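You operate a simulated robot arm through the tools that you are given. There is no shell and no other tool. Be economical: measure what you need, move in short steps, check, and stop when the job is done.

The job below is to be done with a simulated robot arm. You get a single attempt, and the scene is never put back.

Task
Water the fern to the FULL band, then wipe up the soil crumbs by it.
Fine: the can and the yellow cloth go back where they stood.

It is judged by the outcome, as a careful person would: the job done as asked, and still so three seconds after it is handed in. It fails if anything else is knocked over, pushed out of place, dropped, spilled or broken.

Robot
A 7-joint arm with a two-finger parallel gripper, fixed in place. Base frame: the origin is at the foot of the arm, x ahead of it, y to its left, z up. Lengths are in mm, angles in degrees, forces in N, time in s.
With the tool pointing down near the work surface it reaches from about 240 to 680 mm from the base axis. Its first joint turns from -66.0 to 66.0 degrees. Payload 2.4 kg.
The TCP is the grasp point between the finger pads, 30 mm short of the fingertips. In the tool frame z runs along the fingers and y along their closing line. Largest opening 94 mm; finger width 28, thickness 10; the body of the gripper, 50 by 96 mm, starts 55 mm behind the TCP.
Orientation is that of the tool frame in the base frame, as [roll, pitch, yaw] about the fixed x, y, z axes, in that order (R = Rz(yaw) Ry(pitch) Rx(roll)). With the fingers straight down and closing along the base's y, the tool's x points along the base's -x, its y along +y and its z along -z.

Tools
- The arm moves only by the tool move_arm. Its argument "deltas" is a list that holds one entry, the list of rows, each a list of 7 numbers: the shift along the base's x, y, z in cm, then the turn, a rotation vector about the base's x, y, z in degrees, then the opening in per cent of the stroke, from 0 (shut) to 100 (fully open). In form: [[[tx, ty, tz, ax, ay, az, fingers], ...]]. A call has 1 to 12 rows; each row shifts and turns the commanded pose from where the row before left it. Each row takes 0.2 s and may step no farther than 50 mm and 8.6 degrees from the row before; otherwise, or with a gripper value out of range, the whole call is refused. Where a pose cannot be reached the arm comes as near as it can. A force on the tool above 40 N (or 10 N above the force at the start of the call, whichever is more), or a blocked arm, ends the call early, and 0.2 s more pass. The fingers move at their own pace (about 153 mm/s each) and stop on an object; they squeeze with about 43 N. The grip force told is the motor's: it shows also when the fingers shut on nothing. Time passes only in rows, and 0.2 s behind the last, so rows that do not move let the fingers close. The reply holds the time, the measured pose of the TCP, the force on the tool along the base axes, the opening and the grip force, in the units named above and with some noise, and new pictures: "show" is both (left out), scene, wrist or none.
- Cameras (640 x 400 px; columns grow to the right, rows downward): "scene" is fixed at [46.1, 473.5, 1459]; the picture's right is [-0.70, -0.71, 0.00], its down [-0.31, 0.30, -0.90] and it looks along [0.64, -0.63, -0.43] (base axes); focal length 328 px, centre (320, 200). "wrist" rides on the gripper at [-37, 0, -58] in the tool frame; the picture's right is [0.00, -1.00, 0.00], its down [0.97, 0.00, -0.24] and it looks along [0.24, 0.00, 0.97] (tool axes); focal length 218 px, centre (320, 200).
- point_at(camera, pixels): for up to 12 pixels [column, row] of the newest picture of that camera ("zoom" is the newest enlarged one), the place [x, y, z] in the base frame of the surface seen there, good to about 3 mm. The clock stands still meanwhile.
- close_up(camera, box): a new picture of the part [left, top, right, bottom] of that camera's present view, enlarged. The clock stands still meanwhile.
- finish_job(): hands the job in; it is judged then, once.

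Work in short steps. Measure before you move; look again where a grasp or a placing could have gone wrong, and mend it. You have 80 turns and 120 pictures in all, those below and enlarged ones among them. Open the gripper and draw the arm clear of the work before you hand the job in, unless the task says otherwise; then end with one line.

The tools are called after "Emit:" as a command line: name --argument value ..., lists and objects as JSON in quotes. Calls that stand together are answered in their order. move_arm: Moves the arm, as the interface text tells. Its arguments: {"type":"object","properties":{"deltas":{"type":"array","items":{"type":"array","items":{"type":"array","items":{"type":"number"}}}},"show":{"type":"string","enum":["both","scene","wrist","none"]}},"required":["deltas"]} The other tools are called the same way: point_at (camera, pixels) gives the place of the surface under pixels of a picture; close_up (camera, box) takes an enlarged picture of a part of a camera's view; finish_job () hands the job in.

At the start:

```text
time_s: 0.0
tcp_pos: [283.5, -171.8, 1271.9]
ee_rot: [179.9, 0.0, 180.0]
wrist_force: [-0.7, 0.3, 0.5]
gripper_width: 93.9
finger_force: 0.1
```

scene: 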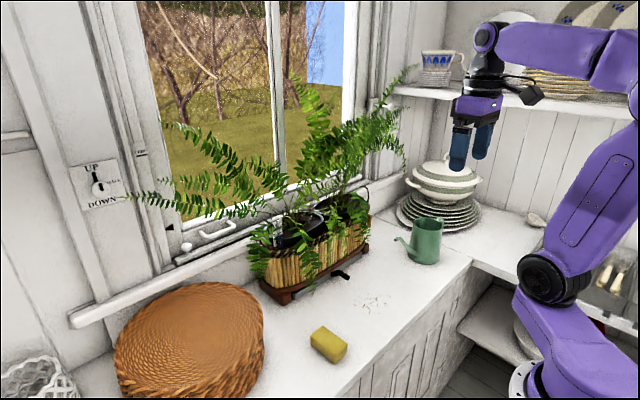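
wrist: 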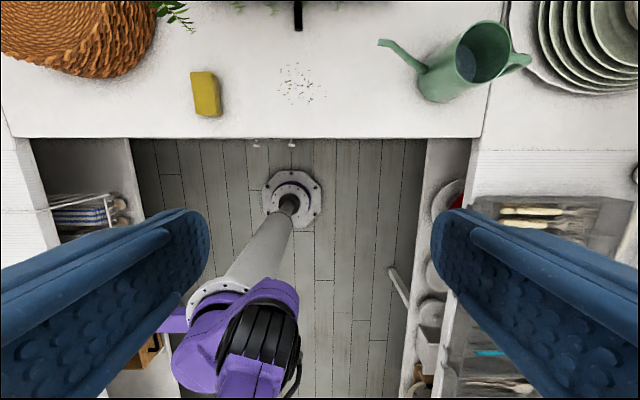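

The scene shows the fern in a wicker box around (310,240), the green can at (425,240), the yellow cloth/sponge at (328,344) and crumbs near (370,302). I'll take enlarged views before measuring.

Emit:
close_up --camera "scene" --box '[230, 170, 390, 310]'

Emit:
close_up --camera "scene" --box '[300, 190, 470, 370]'

Emit:
close_up --camera "wrist" --box '[140, 0, 560, 140]'

Emit:
point_at --camera "scene" --pixels '[[427, 222], [425, 262], [397, 240], [440, 240], [410, 245], [328, 340], [345, 350], [315, 335], [372, 302], [355, 300], [345, 270], [300, 235]]'

Emit:
point_at --camera "wrist" --pixels '[[381, 42], [421, 68], [525, 60], [485, 50], [450, 100], [205, 92], [195, 73], [213, 73], [220, 114], [197, 114], [300, 65], [320, 100]]'

```text
2.86 times, centred on (310, 240) of scene
```

zoom: 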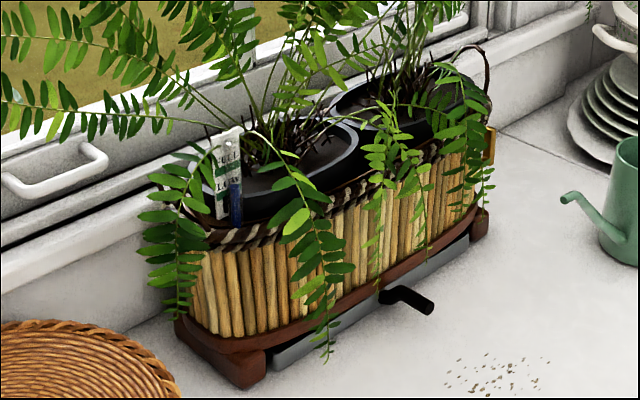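

```text
2.22 times, centred on (385, 280) of scene
```

zoom: 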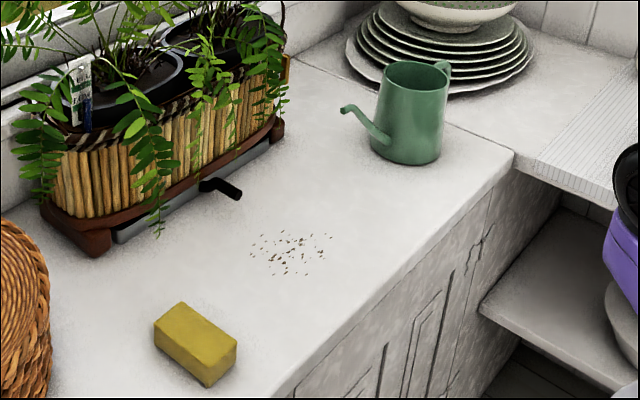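

```text
1.52 times, centred on (350, 70) of wrist
```

zoom: 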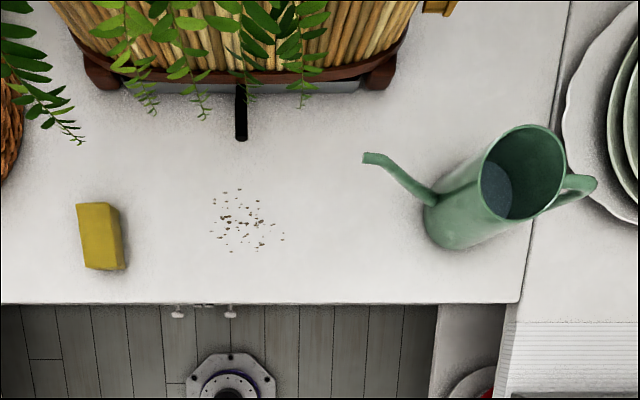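

```text
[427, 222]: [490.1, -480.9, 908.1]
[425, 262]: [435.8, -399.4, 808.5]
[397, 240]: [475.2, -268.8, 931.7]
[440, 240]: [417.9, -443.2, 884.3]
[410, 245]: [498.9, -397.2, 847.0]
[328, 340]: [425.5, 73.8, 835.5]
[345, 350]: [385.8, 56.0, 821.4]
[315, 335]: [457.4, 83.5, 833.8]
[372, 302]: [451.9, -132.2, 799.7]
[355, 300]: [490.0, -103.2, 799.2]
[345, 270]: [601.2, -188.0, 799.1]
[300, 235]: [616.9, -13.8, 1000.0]
```

```text
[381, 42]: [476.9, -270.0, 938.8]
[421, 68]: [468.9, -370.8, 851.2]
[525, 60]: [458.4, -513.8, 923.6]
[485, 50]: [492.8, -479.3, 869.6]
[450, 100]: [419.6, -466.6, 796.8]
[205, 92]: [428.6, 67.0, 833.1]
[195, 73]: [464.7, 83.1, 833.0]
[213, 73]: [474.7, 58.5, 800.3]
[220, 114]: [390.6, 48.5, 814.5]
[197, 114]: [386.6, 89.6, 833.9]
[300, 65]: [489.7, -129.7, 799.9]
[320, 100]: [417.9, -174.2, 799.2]
```

The gauge sits at about (288,233) in the scene. I'll zoom there, on the pots and on the can's rim.

Emit:
close_up --camera "scene" --box '[270, 205, 318, 255]'

Emit:
point_at --camera "zoom" --pixels '[[215, 250], [250, 100], [330, 200], [420, 140], [420, 260]]'

Emit:
close_up --camera "scene" --box '[385, 205, 455, 270]'

Emit:
point_at --camera "scene" --pixels '[[286, 238], [284, 225], [290, 220], [300, 222], [296, 231], [311, 218], [277, 235], [320, 235], [350, 205], [355, 190], [270, 285], [365, 245]]'

```text
8.00 times, centred on (294, 230) of scene
```

zoom: 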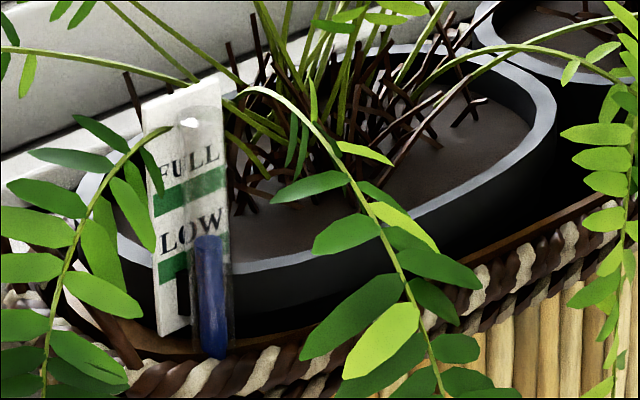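

```text
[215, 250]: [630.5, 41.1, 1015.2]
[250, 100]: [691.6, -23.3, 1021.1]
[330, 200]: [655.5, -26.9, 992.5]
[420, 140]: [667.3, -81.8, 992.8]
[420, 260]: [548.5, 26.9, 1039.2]
```

```text
6.15 times, centred on (420, 238) of scene
```

zoom: 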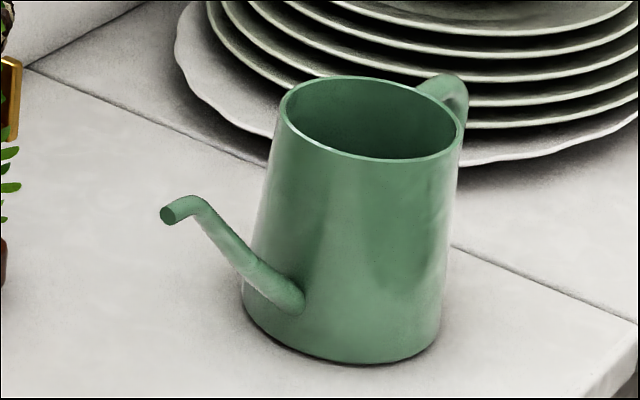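

```text
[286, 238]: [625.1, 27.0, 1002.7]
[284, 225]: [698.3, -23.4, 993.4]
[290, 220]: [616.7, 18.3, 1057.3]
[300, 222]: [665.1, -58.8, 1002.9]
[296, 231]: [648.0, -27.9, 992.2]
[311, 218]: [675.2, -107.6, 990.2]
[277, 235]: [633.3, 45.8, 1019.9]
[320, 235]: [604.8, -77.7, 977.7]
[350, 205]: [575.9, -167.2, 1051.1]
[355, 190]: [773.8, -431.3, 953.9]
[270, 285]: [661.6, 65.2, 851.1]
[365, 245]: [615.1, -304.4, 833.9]
```

The blue column in the gauge stands at LOW. Now I measure the can's rim, handle, spout and foot from the newest zoom.

Emit:
point_at --camera "zoom" --pixels '[[285, 112], [458, 137], [365, 80], [380, 159], [440, 78], [463, 95], [168, 215], [195, 200], [246, 300], [350, 360], [436, 335], [295, 295]]'

Emit:
point_at --camera "wrist" --pixels '[[482, 22], [505, 50], [455, 45], [480, 78], [530, 60], [514, 68], [512, 53], [480, 60], [384, 41], [430, 100], [560, 60], [520, 40]]'

Emit:
close_up --camera "wrist" --box '[360, 0, 560, 120]'

```text
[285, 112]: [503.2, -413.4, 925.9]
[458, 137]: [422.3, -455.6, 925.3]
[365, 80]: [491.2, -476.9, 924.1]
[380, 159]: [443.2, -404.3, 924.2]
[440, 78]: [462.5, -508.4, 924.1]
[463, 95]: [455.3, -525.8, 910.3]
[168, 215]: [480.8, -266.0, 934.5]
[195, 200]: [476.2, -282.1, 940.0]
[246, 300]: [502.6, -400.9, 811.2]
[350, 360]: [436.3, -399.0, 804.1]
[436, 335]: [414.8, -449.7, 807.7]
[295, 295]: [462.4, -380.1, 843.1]
```

```text
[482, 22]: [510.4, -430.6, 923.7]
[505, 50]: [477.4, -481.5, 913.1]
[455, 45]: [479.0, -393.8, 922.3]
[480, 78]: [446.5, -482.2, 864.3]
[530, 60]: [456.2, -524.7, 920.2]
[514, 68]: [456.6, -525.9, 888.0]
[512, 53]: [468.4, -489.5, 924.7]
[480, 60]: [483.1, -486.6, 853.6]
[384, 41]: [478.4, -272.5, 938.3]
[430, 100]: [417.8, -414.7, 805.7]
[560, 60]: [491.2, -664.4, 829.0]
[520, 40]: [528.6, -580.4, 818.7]
```

```text
3.20 times, centred on (460, 60) of wrist
```

zoom: 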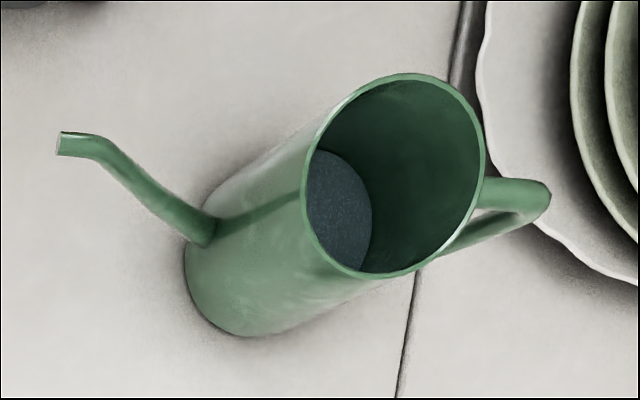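

The can's rim has its centre near (465,-441,925) with a radius of about 46, so it is too wide to span. I'll pinch its near wall at (419,-437), one finger inside. First I check the shelf and the other obstacles.

Emit:
point_at --camera "scene" --pixels '[[400, 88], [440, 98], [430, 75], [500, 100], [445, 170], [440, 205], [465, 180], [535, 220], [405, 80], [520, 90]]'

Emit:
move_arm --deltas '[[[1.0, -2, -2, 0, 0, 8.5, 55], [1.0, -2, -2, 0, 0, 8.5, 55], [1.0, -2, -2, 0, 0, 8.5, 55], [1.0, -2, -2, 0, 0, 8.5, 55]]]' --show "wrist"

```text
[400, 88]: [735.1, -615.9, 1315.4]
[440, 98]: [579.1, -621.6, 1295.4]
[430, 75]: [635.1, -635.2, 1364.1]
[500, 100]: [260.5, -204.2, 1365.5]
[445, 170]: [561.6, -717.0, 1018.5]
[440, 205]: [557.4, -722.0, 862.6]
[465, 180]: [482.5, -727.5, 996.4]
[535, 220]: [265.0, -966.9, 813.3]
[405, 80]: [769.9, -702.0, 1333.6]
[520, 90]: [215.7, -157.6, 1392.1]
```

```text
time_s: 1.0
tcp_pos: [324.3, -254.0, 1191.6]
ee_rot: [180.0, 0.0, -145.8]
wrist_force: [0.1, -0.4, 0.1]
gripper_width: 51.6
finger_force: 0.0
```

wrist: 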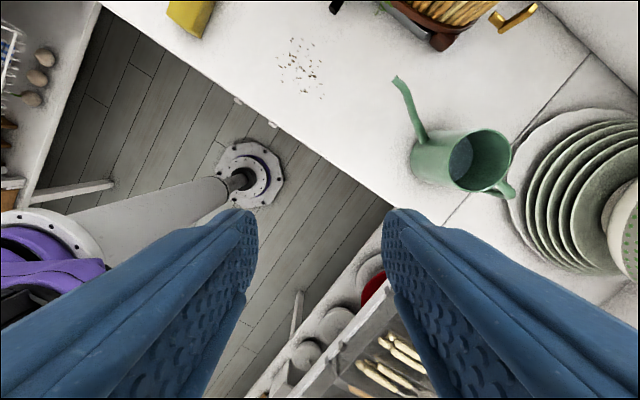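

The motion tracks well (yaw is +34°), and the shelf edge is at y<-615 and z≈1300, so the way is clear. I go on to above the near wall of the can.

Emit:
move_arm --deltas '[[[1.6, -3.06, -2.7, 0, 0, 8.55, 55], [1.6, -3.06, -2.7, 0, 0, 8.55, 55], [1.6, -3.06, -2.7, 0, 0, 8.55, 55], [1.6, -3.06, -2.7, 0, 0, 8.55, 55], [1.6, -3.06, -2.7, 0, 0, 8.55, 55], [1.5, -3.05, -2.7, 0, 0, 8.55, 55], [0, 0, 0, 0, 0, 0, 55]]]'

```text
time_s: 2.6
tcp_pos: [419.2, -433.7, 1030.0]
ee_rot: [-180.0, 0.0, -94.6]
wrist_force: [-0.5, -0.4, 0.6]
gripper_width: 51.7
finger_force: 0.2
```

scene: 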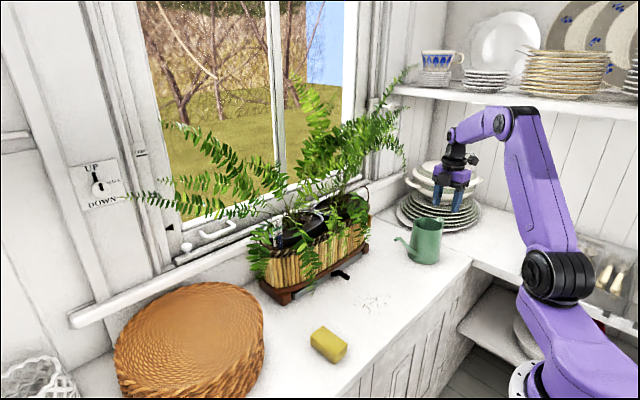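
wrist: 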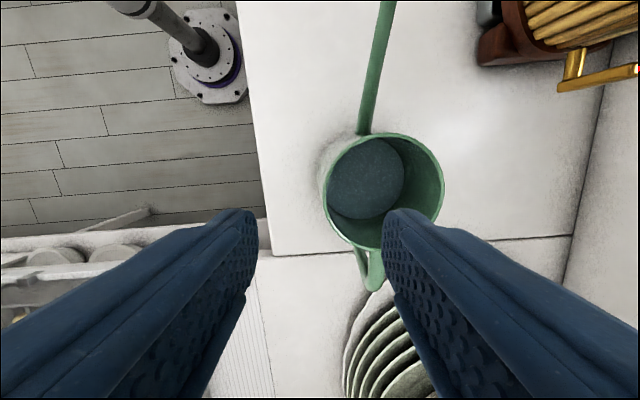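

The wrist view is square on: rim about (383,190), handle at (375,270). I re-measure the rim from this close.

Emit:
point_at --camera "wrist" --pixels '[[325, 185], [326, 200], [441, 185], [383, 136], [345, 150], [370, 247], [344, 230], [375, 285], [363, 262], [365, 170], [400, 205], [330, 180]]'

Emit:
close_up --camera "wrist" --box '[300, 120, 460, 300]'

```text
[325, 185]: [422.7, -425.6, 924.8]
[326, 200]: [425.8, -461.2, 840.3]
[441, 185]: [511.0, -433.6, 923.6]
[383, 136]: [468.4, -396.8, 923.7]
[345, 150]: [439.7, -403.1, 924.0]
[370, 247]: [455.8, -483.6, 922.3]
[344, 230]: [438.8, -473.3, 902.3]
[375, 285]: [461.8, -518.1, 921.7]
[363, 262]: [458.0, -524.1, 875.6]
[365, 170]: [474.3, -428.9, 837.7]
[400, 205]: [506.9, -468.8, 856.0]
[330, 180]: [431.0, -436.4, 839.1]
```

```text
2.22 times, centred on (380, 210) of wrist
```

zoom: 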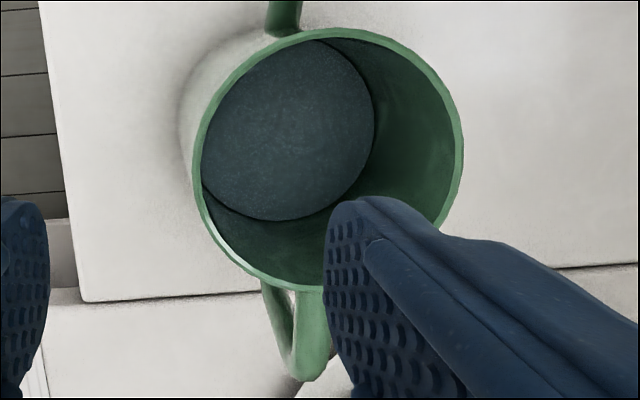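

The water surface is at z≈838, and the rim centre is (466,-441) with its near wall at x≈421. I line up and lower the open fingers over that wall.

Emit:
move_arm --deltas '[[[0.3, -0.4, -3, 0, 0, 0, 55], [0, 0, -3, 0, 0, 0, 55], [0, 0, -2, 0, 0, 0, 55], [0, 0, -2, 0, 0, 0, 55], [0, 0, -2.6, 0, 0, 0, 55], [0, 0, 0, 0, 0, 0, 55]]]'

```text
time_s: 4.0
tcp_pos: [421.8, -439.7, 902.5]
ee_rot: [-180.0, 0.0, -94.7]
wrist_force: [0.4, 0.5, 0.2]
gripper_width: 51.6
finger_force: 0.2
```

scene: 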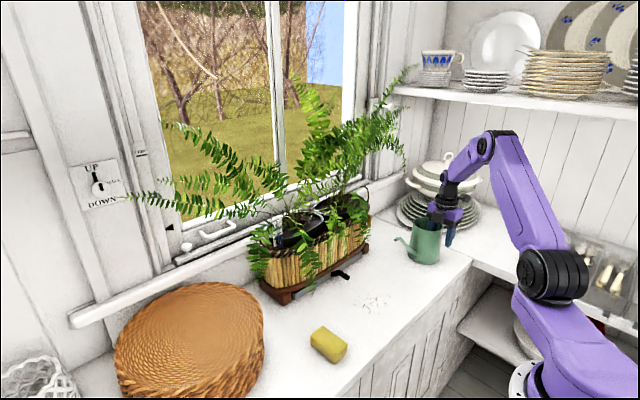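
wrist: 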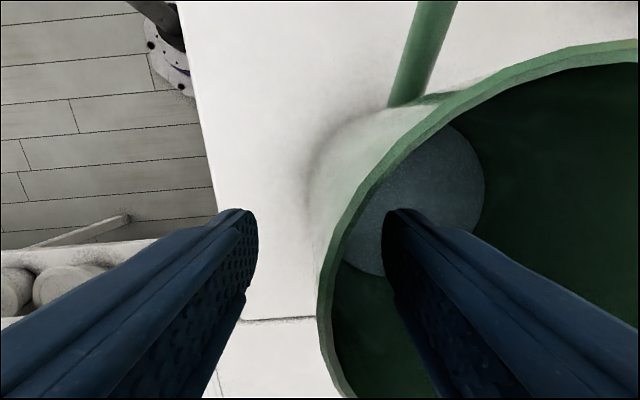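

No contact so far: one finger is inside, one outside, with the wall at about (330,250) between them. I close the fingers in place.

Emit:
move_arm --deltas '[[[0, 0, 0, 0, 0, 0, 25], [0, 0, 0, 0, 0, 0, 10], [0, 0, 0, 0, 0, 0, 0], [0, 0, 0, 0, 0, 0, 0]]]'

```text
time_s: 5.0
tcp_pos: [420.0, -440.0, 904.0]
ee_rot: [-179.9, 0.0, -94.7]
wrist_force: [-3.7, -0.9, 3.1]
gripper_width: 10.1
finger_force: 42.5
```

scene: 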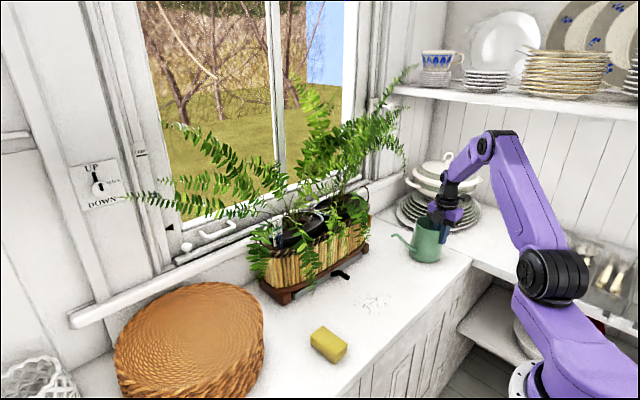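
wrist: 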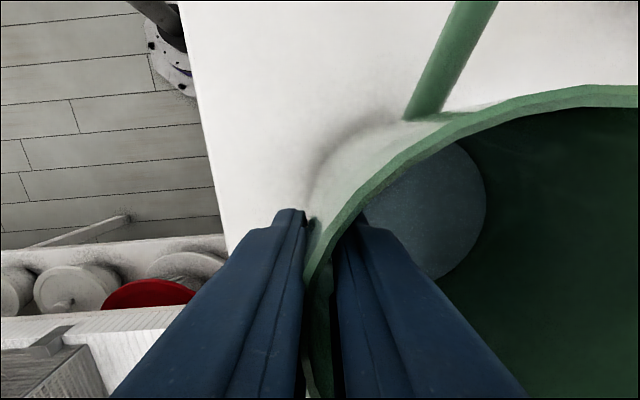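

It's gripped: 42 N with the fingers at 10 mm on the wall. I lift 4 cm and check for slip or swinging.

Emit:
move_arm --deltas '[[[0, 0, 1, 0, 0, 0, 0], [0, 0, 1, 0, 0, 0, 0], [0, 0, 2, 0, 0, 0, 0], [0, 0, 0, 0, 0, 0, 0]]]'

Emit:
close_up --camera "scene" --box '[385, 175, 485, 265]'

```text
time_s: 6.0
tcp_pos: [423.8, -440.0, 943.2]
ee_rot: [-180.0, 0.0, -94.6]
wrist_force: [0.4, -1.0, -5.7]
gripper_width: 9.8
finger_force: 43.0
```

scene: 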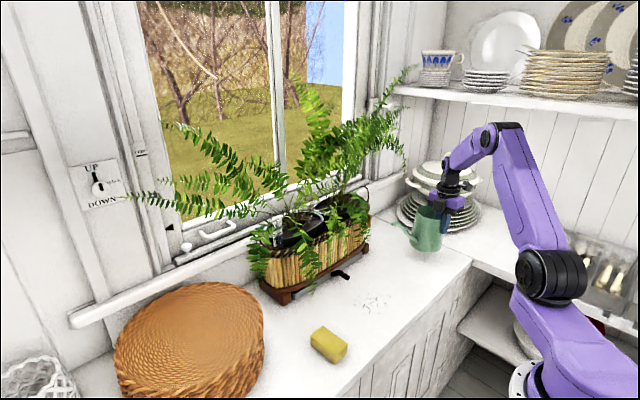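
wrist: 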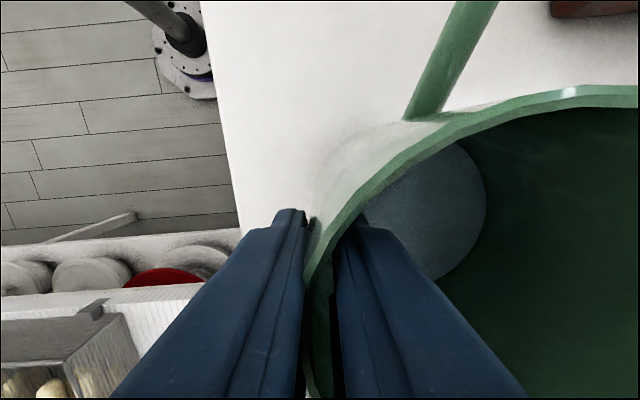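

```text
4.44 times, centred on (435, 220) of scene
```

zoom: 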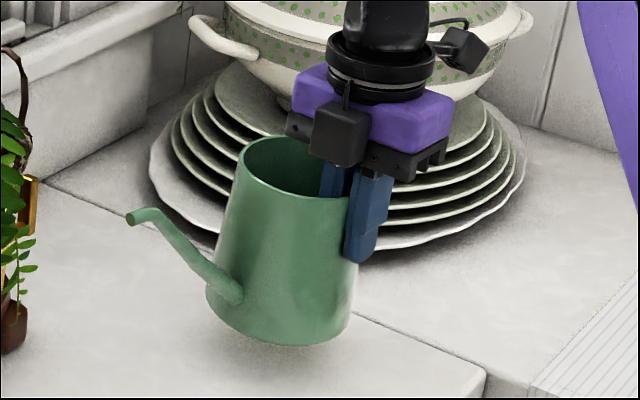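

The can is held firmly (about 0.6 kg) with little tilt. Before I carry it I measure the left pot's rim and soil, and the fronds in front of it.

Emit:
close_up --camera "scene" --box '[260, 190, 356, 250]'

Emit:
point_at --camera "zoom" --pixels '[[300, 250], [345, 240], [395, 215], [440, 180], [420, 145], [200, 300], [290, 225], [350, 205], [395, 170], [300, 290], [380, 265], [440, 240]]'

```text
6.67 times, centred on (308, 220) of scene
```

zoom: 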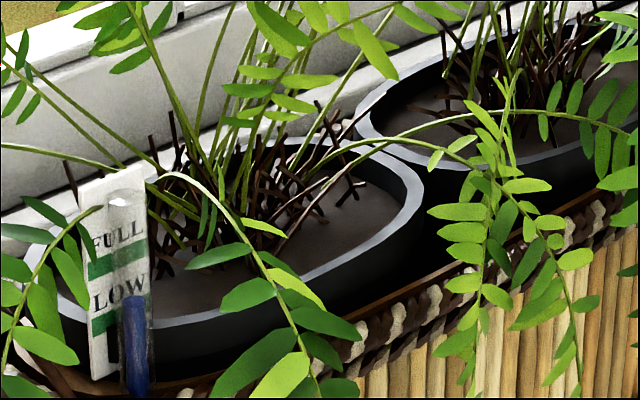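

```text
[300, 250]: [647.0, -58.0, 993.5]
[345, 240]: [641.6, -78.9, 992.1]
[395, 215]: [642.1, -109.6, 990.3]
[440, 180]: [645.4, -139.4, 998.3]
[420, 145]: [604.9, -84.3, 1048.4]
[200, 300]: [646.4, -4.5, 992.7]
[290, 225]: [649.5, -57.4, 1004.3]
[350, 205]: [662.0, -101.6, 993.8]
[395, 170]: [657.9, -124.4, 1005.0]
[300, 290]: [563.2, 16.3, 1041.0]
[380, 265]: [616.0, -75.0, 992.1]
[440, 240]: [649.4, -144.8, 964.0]
```

Soil is at z≈993, the pot rim at about 1005, and a clear patch is at (655,-85). I lift the can and carry it level to in front of the pot, turning it so the spout faces +x.

Emit:
move_arm --deltas '[[[0, 0, 4, 0, 0, 0, 0], [0, 0, 4, 0, 0, 0, 0], [0, 0, 4, 0, 0, 0, 0], [-0.3, 3, 4, 0, 0, 0, 0], [-0.3, 3, 3, 0, 0, -8.5, 0], [-0.3, 3, 0, 0, 0, -8.5, 0], [-0.3, 3, 0, 0, 0, -8.5, 0], [-0.3, 3, 0, 0, 0, -8.5, 0], [-0.3, 3, 0, 0, 0, -8.5, 0]]]'

```text
time_s: 8.0
tcp_pos: [405.8, -259.4, 1134.2]
ee_rot: [-180.0, 0.1, -137.2]
wrist_force: [-0.1, 0.5, -6.9]
gripper_width: 9.9
finger_force: 42.8
```

scene: 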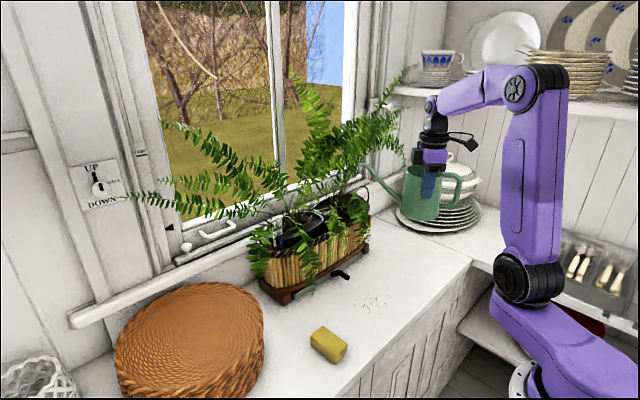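
wrist: 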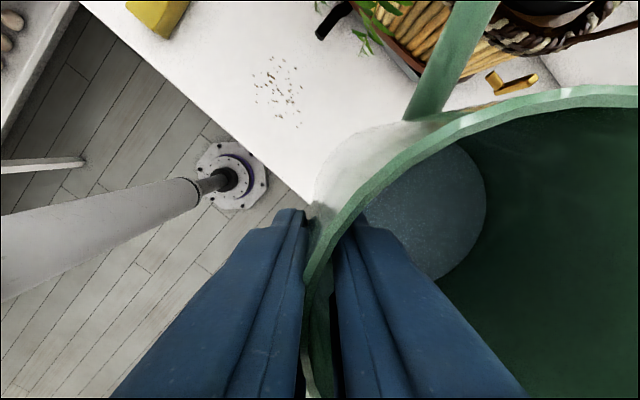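

The can stays level and steady. I carry on to about (400,-40) and finish the turn.

Emit:
move_arm --deltas '[[[0, 3.6, 0, 0, 0, -8.5, 0], [0, 3.6, 0, 0, 0, -8.5, 0], [0, 3.6, 0, 0, 0, -8.5, 0], [0, 3.6, 0, 0, 0, -8.5, 0], [0, 3.6, 0, 0, 0, -8.5, 0], [0, 3.6, 0, 0, 0, 0, 0], [0, 0, 0, 0, 0, 0, 0]]]'

Emit:
close_up --camera "scene" --box '[260, 110, 460, 260]'

```text
time_s: 9.6
tcp_pos: [403.7, -45.6, 1135.9]
ee_rot: [179.9, 0.1, -179.8]
wrist_force: [0.0, -0.1, -5.9]
gripper_width: 10.1
finger_force: 43.2
```

scene: 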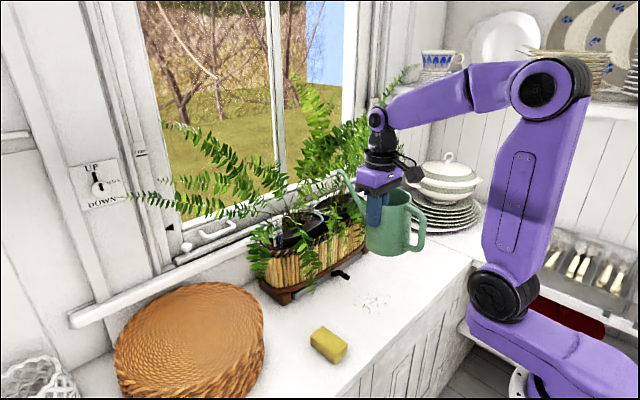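
wrist: 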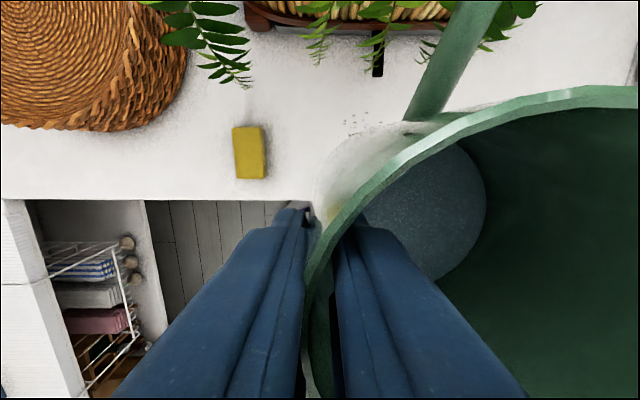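

```text
2.67 times, centred on (360, 185) of scene
```

zoom: 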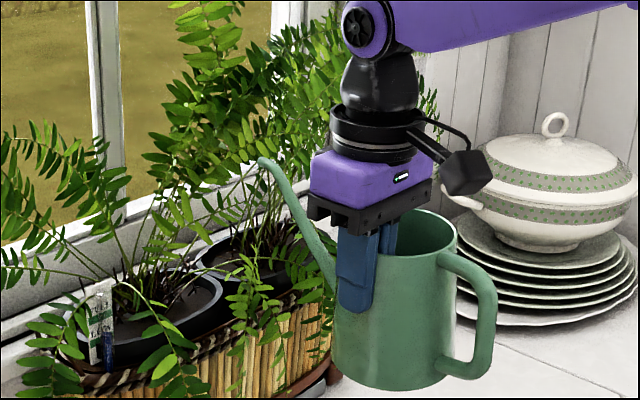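

The spout tip shows at zoom (262,160). I measure it.

Emit:
point_at --camera "zoom" --pixels '[[263, 160], [268, 165], [280, 185], [300, 215], [400, 215], [430, 250], [470, 270]]'

```text
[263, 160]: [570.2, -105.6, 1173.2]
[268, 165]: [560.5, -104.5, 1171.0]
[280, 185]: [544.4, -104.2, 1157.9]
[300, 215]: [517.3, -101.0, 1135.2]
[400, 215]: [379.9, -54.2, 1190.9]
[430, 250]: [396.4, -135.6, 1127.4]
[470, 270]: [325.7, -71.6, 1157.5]
```

The tip is at TCP+(170,-60,+37). I tilt 17°, too little to pour yet, while bringing the tip to about (655,-85,1050) over the pot.

Emit:
move_arm --deltas '[[[1.95, 0.5, -0.8, 0, 4.25, 0, 0], [1.95, 0.5, -1.8, 0, 4.25, 0, 0], [1.95, 0.5, -2.3, 0, 4.25, 0, 0], [1.95, 0.5, -2.3, 0, 4.25, 0, 0], [0, 0, 0, 0, 0, 0, 0]]]'

Emit:
close_up --camera "scene" --box '[260, 150, 380, 260]'

```text
time_s: 10.8
tcp_pos: [481.3, -23.1, 1061.2]
ee_rot: [180.0, -16.9, -179.7]
wrist_force: [0.2, 0.3, -5.6]
gripper_width: 10.0
finger_force: 43.4
```

scene: 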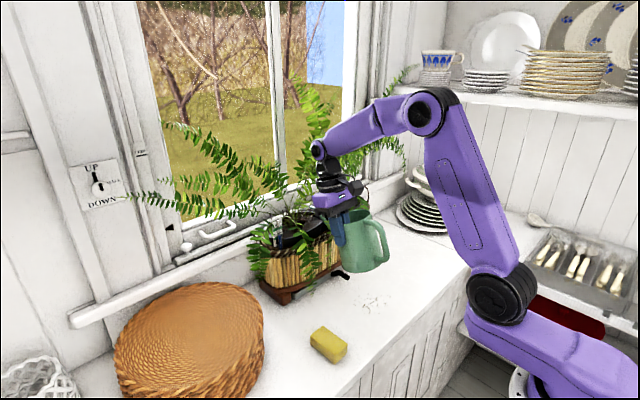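
wrist: 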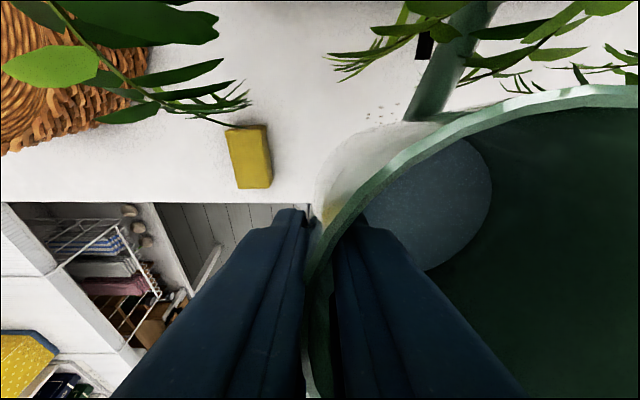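

```text
3.64 times, centred on (320, 205) of scene
```

zoom: 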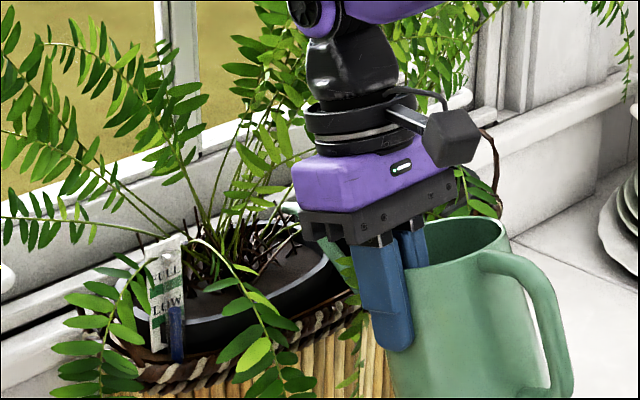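

The gauge stays in view, while the tip is mostly hidden at zoom (290,208). I check that point.

Emit:
point_at --camera "zoom" --pixels '[[286, 207], [292, 210], [300, 213], [280, 208], [330, 240], [345, 270], [310, 265]]'

Emit:
close_up --camera "wrist" --box '[320, 0, 640, 200]'

```text
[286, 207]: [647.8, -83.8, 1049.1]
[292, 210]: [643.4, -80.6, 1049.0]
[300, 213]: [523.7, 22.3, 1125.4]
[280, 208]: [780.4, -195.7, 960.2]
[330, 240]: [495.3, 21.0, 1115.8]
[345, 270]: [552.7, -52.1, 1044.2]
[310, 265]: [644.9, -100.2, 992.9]
```

```text
2.00 times, centred on (480, 100) of wrist
```

zoom: 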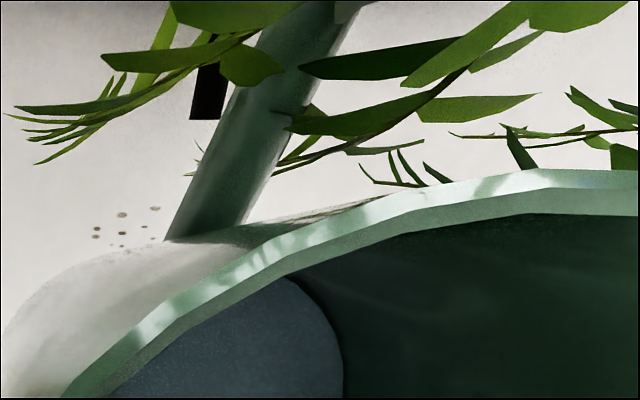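

The tip is at (648,-84,1049), as predicted and inside the pot's outline. I tilt to about 26° holding the tip in place, then read the gauge.

Emit:
move_arm --deltas '[[[0.4, 0, 0.4, 0, 4.25, 0, 0], [0.3, 0, 0.6, 0, 4.25, 0, 0], [0, 0, 0, 0, 0, 0, 0]]]' --show "none"

Emit:
close_up --camera "scene" --box '[270, 190, 334, 250]'

```text
time_s: 11.6
tcp_pos: [489.4, -22.4, 1072.0]
ee_rot: [179.9, -25.5, -179.7]
wrist_force: [0.3, -0.1, -5.5]
gripper_width: 10.2
finger_force: 43.0
```

```text
6.67 times, centred on (302, 220) of scene
```

zoom: 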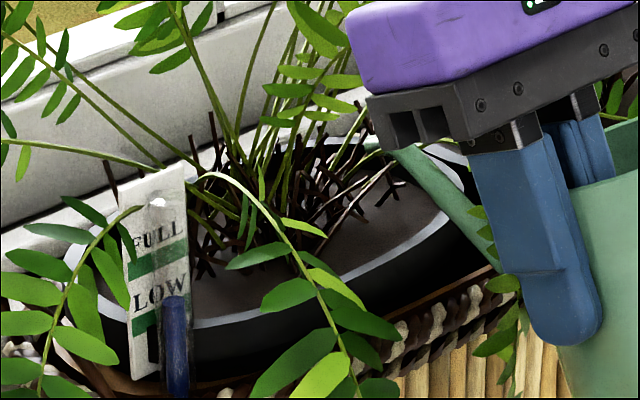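

Not pouring yet: the gauge is unchanged, and the tip shows near zoom (390,150). I tilt to about 32° with the tip held still.

Emit:
move_arm --deltas '[[[0.2, 0, 0.9, 0, 3.5, 0, 0], [0.2, 0, 0.8, 0, 3, 0, 0], [0, 0, 0, 0, 0, 0, 0]]]' --show "none"

Emit:
close_up --camera "scene" --box '[270, 190, 334, 250]'

Emit:
point_at --camera "zoom" --pixels '[[393, 150], [400, 155], [410, 165], [430, 180], [175, 300], [388, 150]]'

```text
time_s: 12.4
tcp_pos: [491.7, -23.7, 1088.9]
ee_rot: [179.8, -32.0, -179.6]
wrist_force: [-0.2, 0.0, -5.0]
gripper_width: 10.4
finger_force: 43.4
```

```text
6.67 times, centred on (302, 220) of scene
```

zoom: 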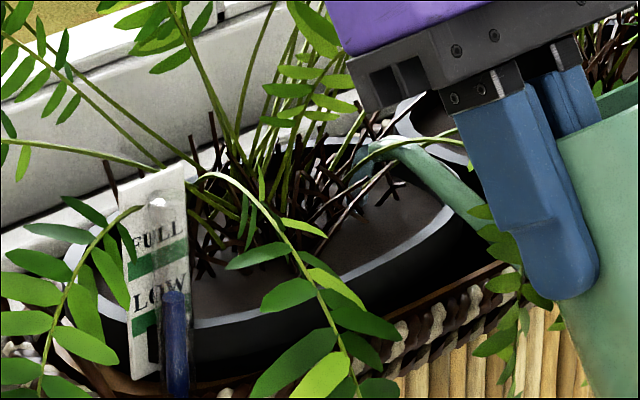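

```text
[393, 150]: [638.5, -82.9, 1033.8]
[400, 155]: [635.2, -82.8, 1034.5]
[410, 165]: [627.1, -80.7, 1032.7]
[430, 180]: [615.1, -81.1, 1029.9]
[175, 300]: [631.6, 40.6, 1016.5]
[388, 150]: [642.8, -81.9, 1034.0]
```

It's pouring: a stream shows at zoom (360,165) and the blue column has begun to rise. I hold this tilt and check again.

Emit:
move_arm --deltas '[[[0, 0, 0, 0, 0, 0, 0], [0, 0, 0, 0, 0, 0, 0], [0, 0, 0, 0, 0, 0, 0]]]' --show "none"

Emit:
close_up --camera "scene" --box '[270, 190, 334, 250]'

```text
time_s: 13.2
tcp_pos: [492.0, -23.9, 1090.1]
ee_rot: [179.9, -32.0, -179.6]
wrist_force: [0.2, -0.7, -5.0]
gripper_width: 10.2
finger_force: 42.9
```

```text
6.67 times, centred on (302, 220) of scene
```

zoom: 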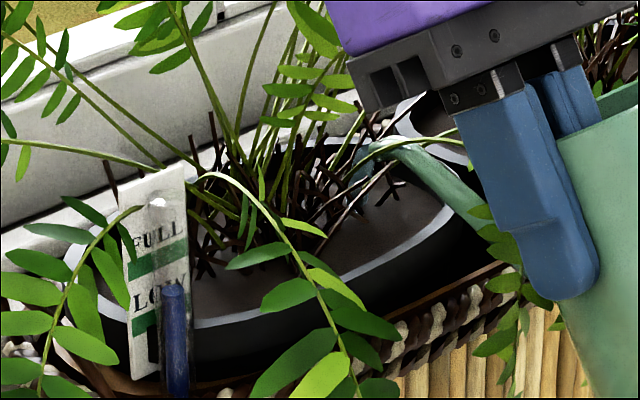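

The column rises about 9 px per 0.8 s (its top is now at 284, with the FULL band at about 245-268). I tilt 2° more and hold for about a second.

Emit:
move_arm --deltas '[[[0.05, 0, 0.5, 0, 2, 0, 0], [0, 0, 0, 0, 0, 0, 0], [0, 0, 0, 0, 0, 0, 0], [0, 0, 0, 0, 0, 0, 0]]]' --show "none"

Emit:
close_up --camera "scene" --box '[270, 190, 334, 250]'

```text
time_s: 14.2
tcp_pos: [492.4, -22.9, 1093.0]
ee_rot: [179.8, -34.0, -179.7]
wrist_force: [0.1, -0.1, -5.5]
gripper_width: 9.9
finger_force: 42.9
```

```text
6.67 times, centred on (302, 220) of scene
```

zoom: 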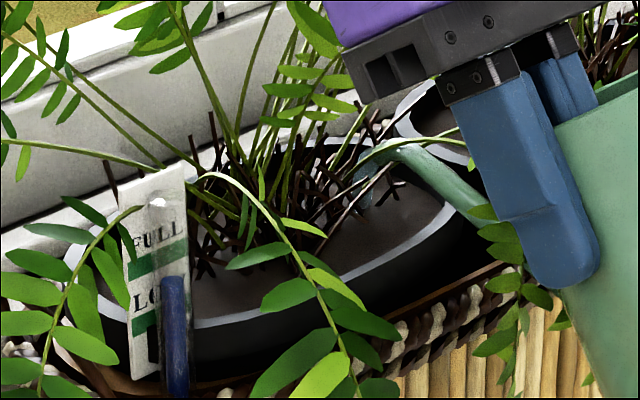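

The top is now at about 277 and rising near 8 px/s. The FULL band at the tube's column spans about 244-262. I hold for 1.6 s.

Emit:
move_arm --deltas '[[[0, 0, 0.25, 0, 1, 0, 0], [0, 0, 0, 0, 0, 0, 0], [0, 0, 0, 0, 0, 0, 0], [0, 0, 0, 0, 0, 0, 0], [0, 0, 0, 0, 0, 0, 0], [0, 0, 0, 0, 0, 0, 0], [0, 0, 0, 0, 0, 0, 0]]]' --show "none"

Emit:
close_up --camera "scene" --box '[270, 190, 334, 250]'

```text
time_s: 15.8
tcp_pos: [492.2, -23.7, 1096.3]
ee_rot: [179.8, -35.0, -179.6]
wrist_force: [0.1, 0.4, -4.0]
gripper_width: 9.9
finger_force: 42.8
```

```text
6.67 times, centred on (302, 220) of scene
```

zoom: 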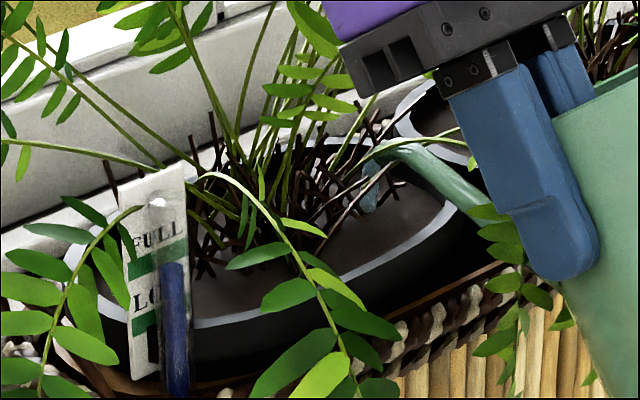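

The top is at about 264, just below the band. I hold about one second more and look.

Emit:
move_arm --deltas '[[[0, 0, 0, 0, 0, 0, 0], [0, 0, 0, 0, 0, 0, 0], [0, 0, 0, 0, 0, 0, 0]]]' --show "none"

Emit:
close_up --camera "scene" --box '[274, 208, 306, 238]'

```text
time_s: 16.6
tcp_pos: [493.0, -23.6, 1096.6]
ee_rot: [179.8, -35.0, -179.6]
wrist_force: [-0.5, -0.2, -3.5]
gripper_width: 9.9
finger_force: 42.2
```

```text
13.33 times, centred on (290, 223) of scene
```

zoom: 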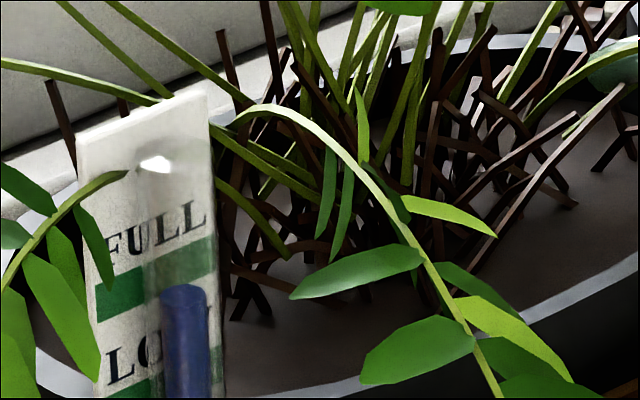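

In this closer view the band at the tube spans about rows 249-284 and the column top is at about 288. About a second more should put it mid-band, so I hold 3 rows.

Emit:
move_arm --deltas '[[[0, 0, 0, 0, 0, 0, 0], [0, 0, 0, 0, 0, 0, 0]]]' --show "none"

Emit:
close_up --camera "scene" --box '[274, 208, 306, 238]'

```text
time_s: 17.2
tcp_pos: [492.7, -22.5, 1095.7]
ee_rot: [179.7, -35.0, -179.6]
wrist_force: [0.3, 0.0, -4.3]
gripper_width: 10.1
finger_force: 43.1
```

```text
13.33 times, centred on (290, 223) of scene
```

zoom: 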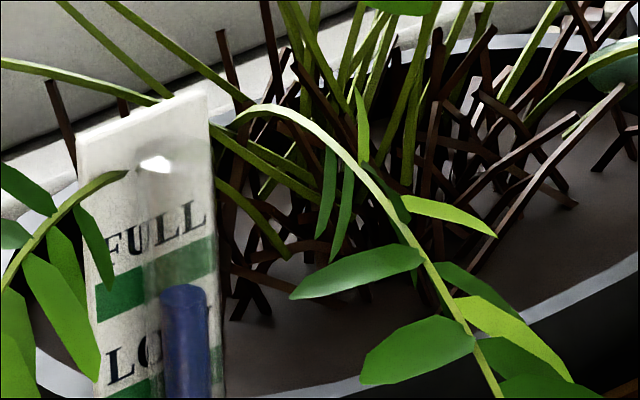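

The level has stopped rising, because the flow ended at this tilt. I tilt 3° more, slowly, with the tip held.

Emit:
move_arm --deltas '[[[0.1, 0, 0.4, 0, 1.5, 0, 0], [0.1, 0, 0.4, 0, 1.5, 0, 0], [0, 0, 0, 0, 0, 0, 0]]]' --show "none"

Emit:
close_up --camera "scene" --box '[274, 208, 306, 238]'

```text
time_s: 18.0
tcp_pos: [496.0, -23.7, 1104.3]
ee_rot: [179.8, -38.0, -179.6]
wrist_force: [-0.6, -0.4, -4.0]
gripper_width: 9.9
finger_force: 43.4
```

```text
13.33 times, centred on (290, 223) of scene
```

zoom: 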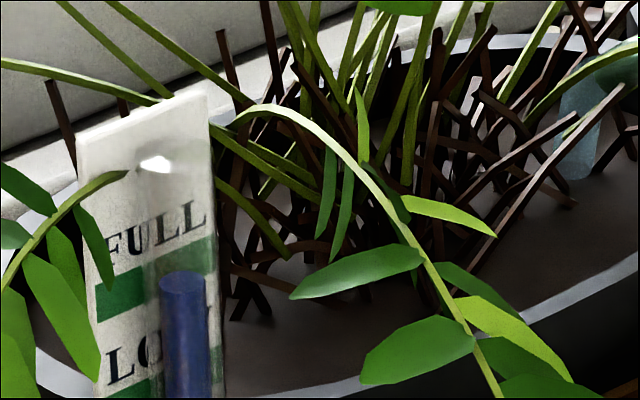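

The column top is now at row 280 centre (edge 272), inside the band from 249 to 284. To judge parallax I measure the depths of the tube and the card.

Emit:
point_at --camera "zoom" --pixels '[[120, 295], [130, 370], [205, 250], [183, 282], [183, 340], [200, 340], [110, 200], [180, 225], [160, 250]]'

Emit:
close_up --camera "scene" --box '[274, 208, 306, 238]'

```text
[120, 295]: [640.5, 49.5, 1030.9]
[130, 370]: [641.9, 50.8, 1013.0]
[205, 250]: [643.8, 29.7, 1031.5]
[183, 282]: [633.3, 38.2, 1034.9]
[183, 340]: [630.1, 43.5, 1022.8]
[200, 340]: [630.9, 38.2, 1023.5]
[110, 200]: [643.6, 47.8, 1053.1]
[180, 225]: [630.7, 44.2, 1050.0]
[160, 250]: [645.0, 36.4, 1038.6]
```

```text
13.33 times, centred on (290, 223) of scene
```

zoom: 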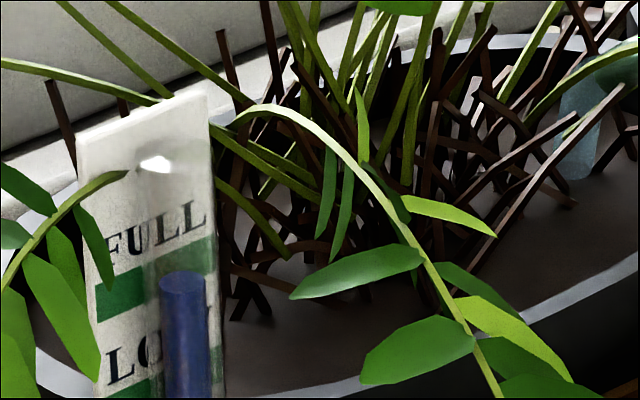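

By depth, the tube stands about 12 mm in front of the card, so the true level (z≈1035) is higher on the card than it looks. I stop pouring at once by tilting back, then measure carefully.

Emit:
move_arm --deltas '[[[-0.3, 0, -1.9, 0, -8.5, 0, 0], [0, 0, 0, 0, 0, 0, 0]]]' --show "none"

Emit:
close_up --camera "scene" --box '[276, 214, 296, 242]'

```text
time_s: 18.6
tcp_pos: [493.2, -23.7, 1085.0]
ee_rot: [179.7, -29.5, -179.7]
wrist_force: [-0.3, -0.6, -4.2]
gripper_width: 9.8
finger_force: 42.9
```

```text
14.29 times, centred on (286, 228) of scene
```

zoom: 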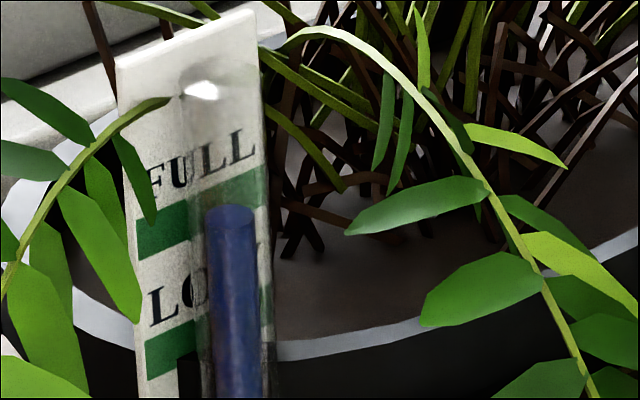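

The pouring has stopped. The column top is at zoom (231,215), the FULL band on the left is at about (160,208-253) and the LOW band at (160,333-378). I sample their heights.

Emit:
point_at --camera "zoom" --pixels '[[165, 207], [165, 250], [180, 222], [195, 215], [160, 335], [165, 355], [155, 378], [231, 214], [225, 222], [240, 222], [228, 250], [228, 300]]'

Emit:
point_at --camera "zoom" --pixels '[[160, 209], [160, 252], [150, 237], [190, 200], [170, 335], [175, 350], [150, 375], [228, 212], [235, 216], [220, 235], [235, 260], [228, 350]]'

```text
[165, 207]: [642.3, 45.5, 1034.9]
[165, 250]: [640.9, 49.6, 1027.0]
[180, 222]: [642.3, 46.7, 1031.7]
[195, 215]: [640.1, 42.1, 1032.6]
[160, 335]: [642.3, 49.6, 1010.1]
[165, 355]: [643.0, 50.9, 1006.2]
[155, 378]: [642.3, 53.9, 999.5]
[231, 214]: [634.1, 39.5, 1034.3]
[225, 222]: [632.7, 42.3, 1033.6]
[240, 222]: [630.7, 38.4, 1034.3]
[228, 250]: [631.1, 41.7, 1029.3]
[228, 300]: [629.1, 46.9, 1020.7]
```

```text
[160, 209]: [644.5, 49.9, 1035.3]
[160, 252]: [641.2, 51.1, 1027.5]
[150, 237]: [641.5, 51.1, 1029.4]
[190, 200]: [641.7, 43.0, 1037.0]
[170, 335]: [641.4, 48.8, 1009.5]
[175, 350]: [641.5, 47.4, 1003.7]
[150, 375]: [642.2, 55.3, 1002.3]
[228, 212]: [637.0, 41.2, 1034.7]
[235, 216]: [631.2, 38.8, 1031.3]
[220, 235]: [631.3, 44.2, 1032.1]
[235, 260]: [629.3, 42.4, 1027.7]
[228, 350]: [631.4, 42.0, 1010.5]
```

The FULL band spans z 1027-1035 and the column top averages 1033.6, which is in the band both by eye and by height. I bring the can upright and draw it back the way it came.

Emit:
move_arm --deltas '[[[-0.4, 0, -0.8, 0, -6.25, 0, 0], [-0.4, 0, -0.8, 0, -6.25, 0, 0], [0, 0, 1.0, 0, -4.25, 0, 0], [-1.95, -0.5, 2.3, 0, -4.25, 0, 0], [-1.95, -0.5, 2.3, 0, -4.25, 0, 0], [-1.95, -0.5, 1.8, 0, -4.25, 0, 0], [-2.3, -0.5, 0, 0, 0, 0, 0], [0, 0, 0, 0, 0, 0, 0]]]'

Emit:
close_up --camera "scene" --box '[270, 205, 318, 255]'

```text
time_s: 20.4
tcp_pos: [402.7, -45.6, 1142.1]
ee_rot: [-180.0, 0.0, -179.7]
wrist_force: [0.2, 0.3, -3.1]
gripper_width: 9.9
finger_force: 43.3
```

scene: 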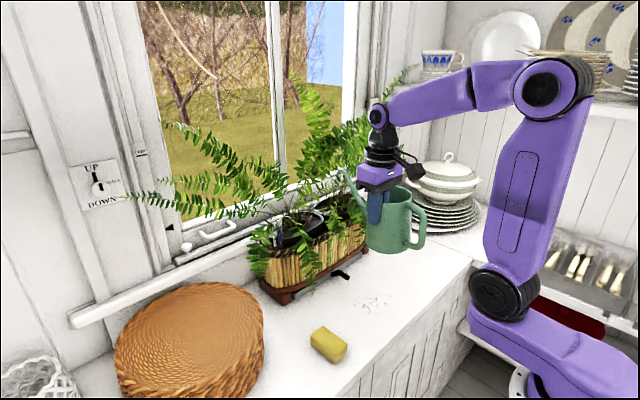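
wrist: 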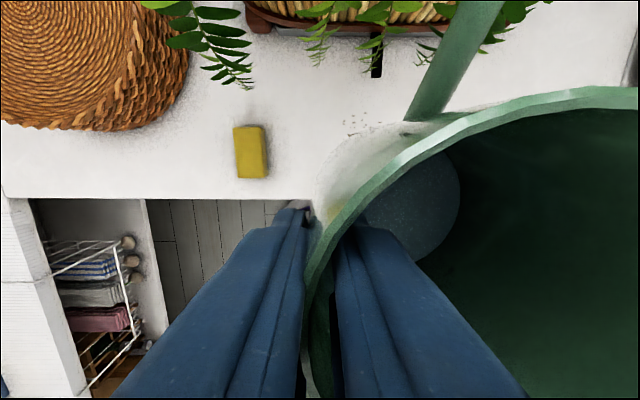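

```text
8.00 times, centred on (294, 230) of scene
```

zoom: 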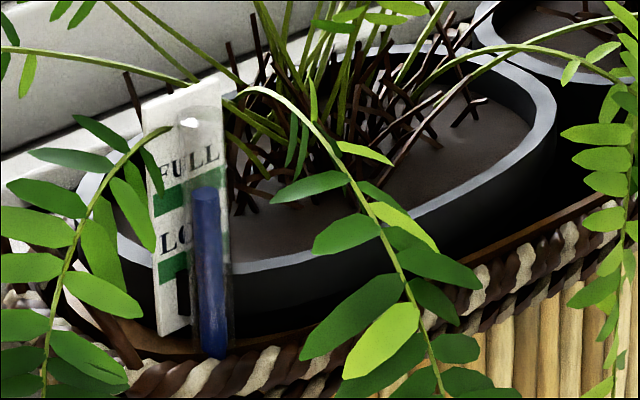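

The gauge holds in the FULL band. I carry the can back, level, to above its place at (422,-440), turning it as before.

Emit:
move_arm --deltas '[[[0.1, -3.58, 0, 0, 0, 0, 0], [0.1, -3.58, 0, 0, 0, 8.5, 0], [0.1, -3.58, 0, 0, 0, 8.5, 0], [0.1, -3.58, 0, 0, 0, 8.5, 0], [0.2, -3.58, 0, 0, 0, 8.5, 0], [0.2, -3.58, 0, 0, 0, 8.5, 0], [0.2, -3.58, 0, 0, 0, 8.5, 0], [0.2, -3.58, 0, 0, 0, 8.5, 0], [0.2, -3.58, 0, 0, 0, 8.5, 0], [0.2, -3.58, -2, 0, 0, 8.5, 0], [0.3, -3.6, -3, 0, 0, 8.5, 0], [0, 0, -3, 0, 0, 0, 0]]]' --show "none"

Emit:
move_arm --deltas '[[[0, 0, -3, 0, 0, 0, 0], [0, 0, -3, 0, 0, 0, 0], [0, 0, -3, 0, 0, 0, 0], [0, 0, 0, 0, 0, 0, 0]]]'

```text
time_s: 23.0
tcp_pos: [421.6, -438.6, 1064.4]
ee_rot: [-179.9, 0.1, -94.6]
wrist_force: [-0.2, 0.0, -4.9]
gripper_width: 9.8
finger_force: 43.5
```

```text
time_s: 24.0
tcp_pos: [421.5, -438.0, 973.3]
ee_rot: [179.9, 0.0, -94.7]
wrist_force: [1.0, -1.0, -4.2]
gripper_width: 9.7
finger_force: 43.1
```

scene: 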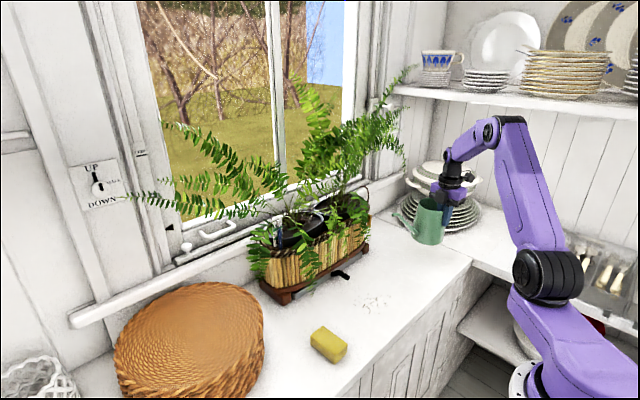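
wrist: 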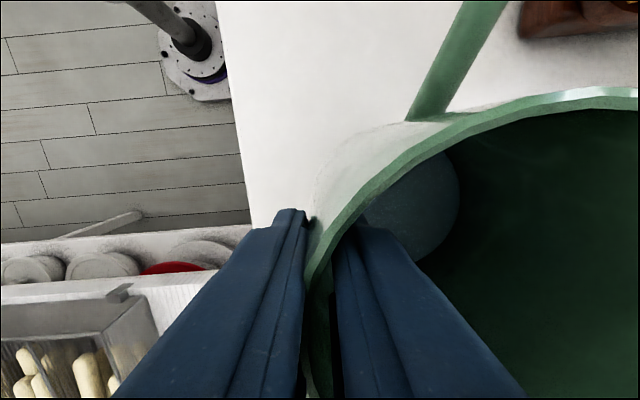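

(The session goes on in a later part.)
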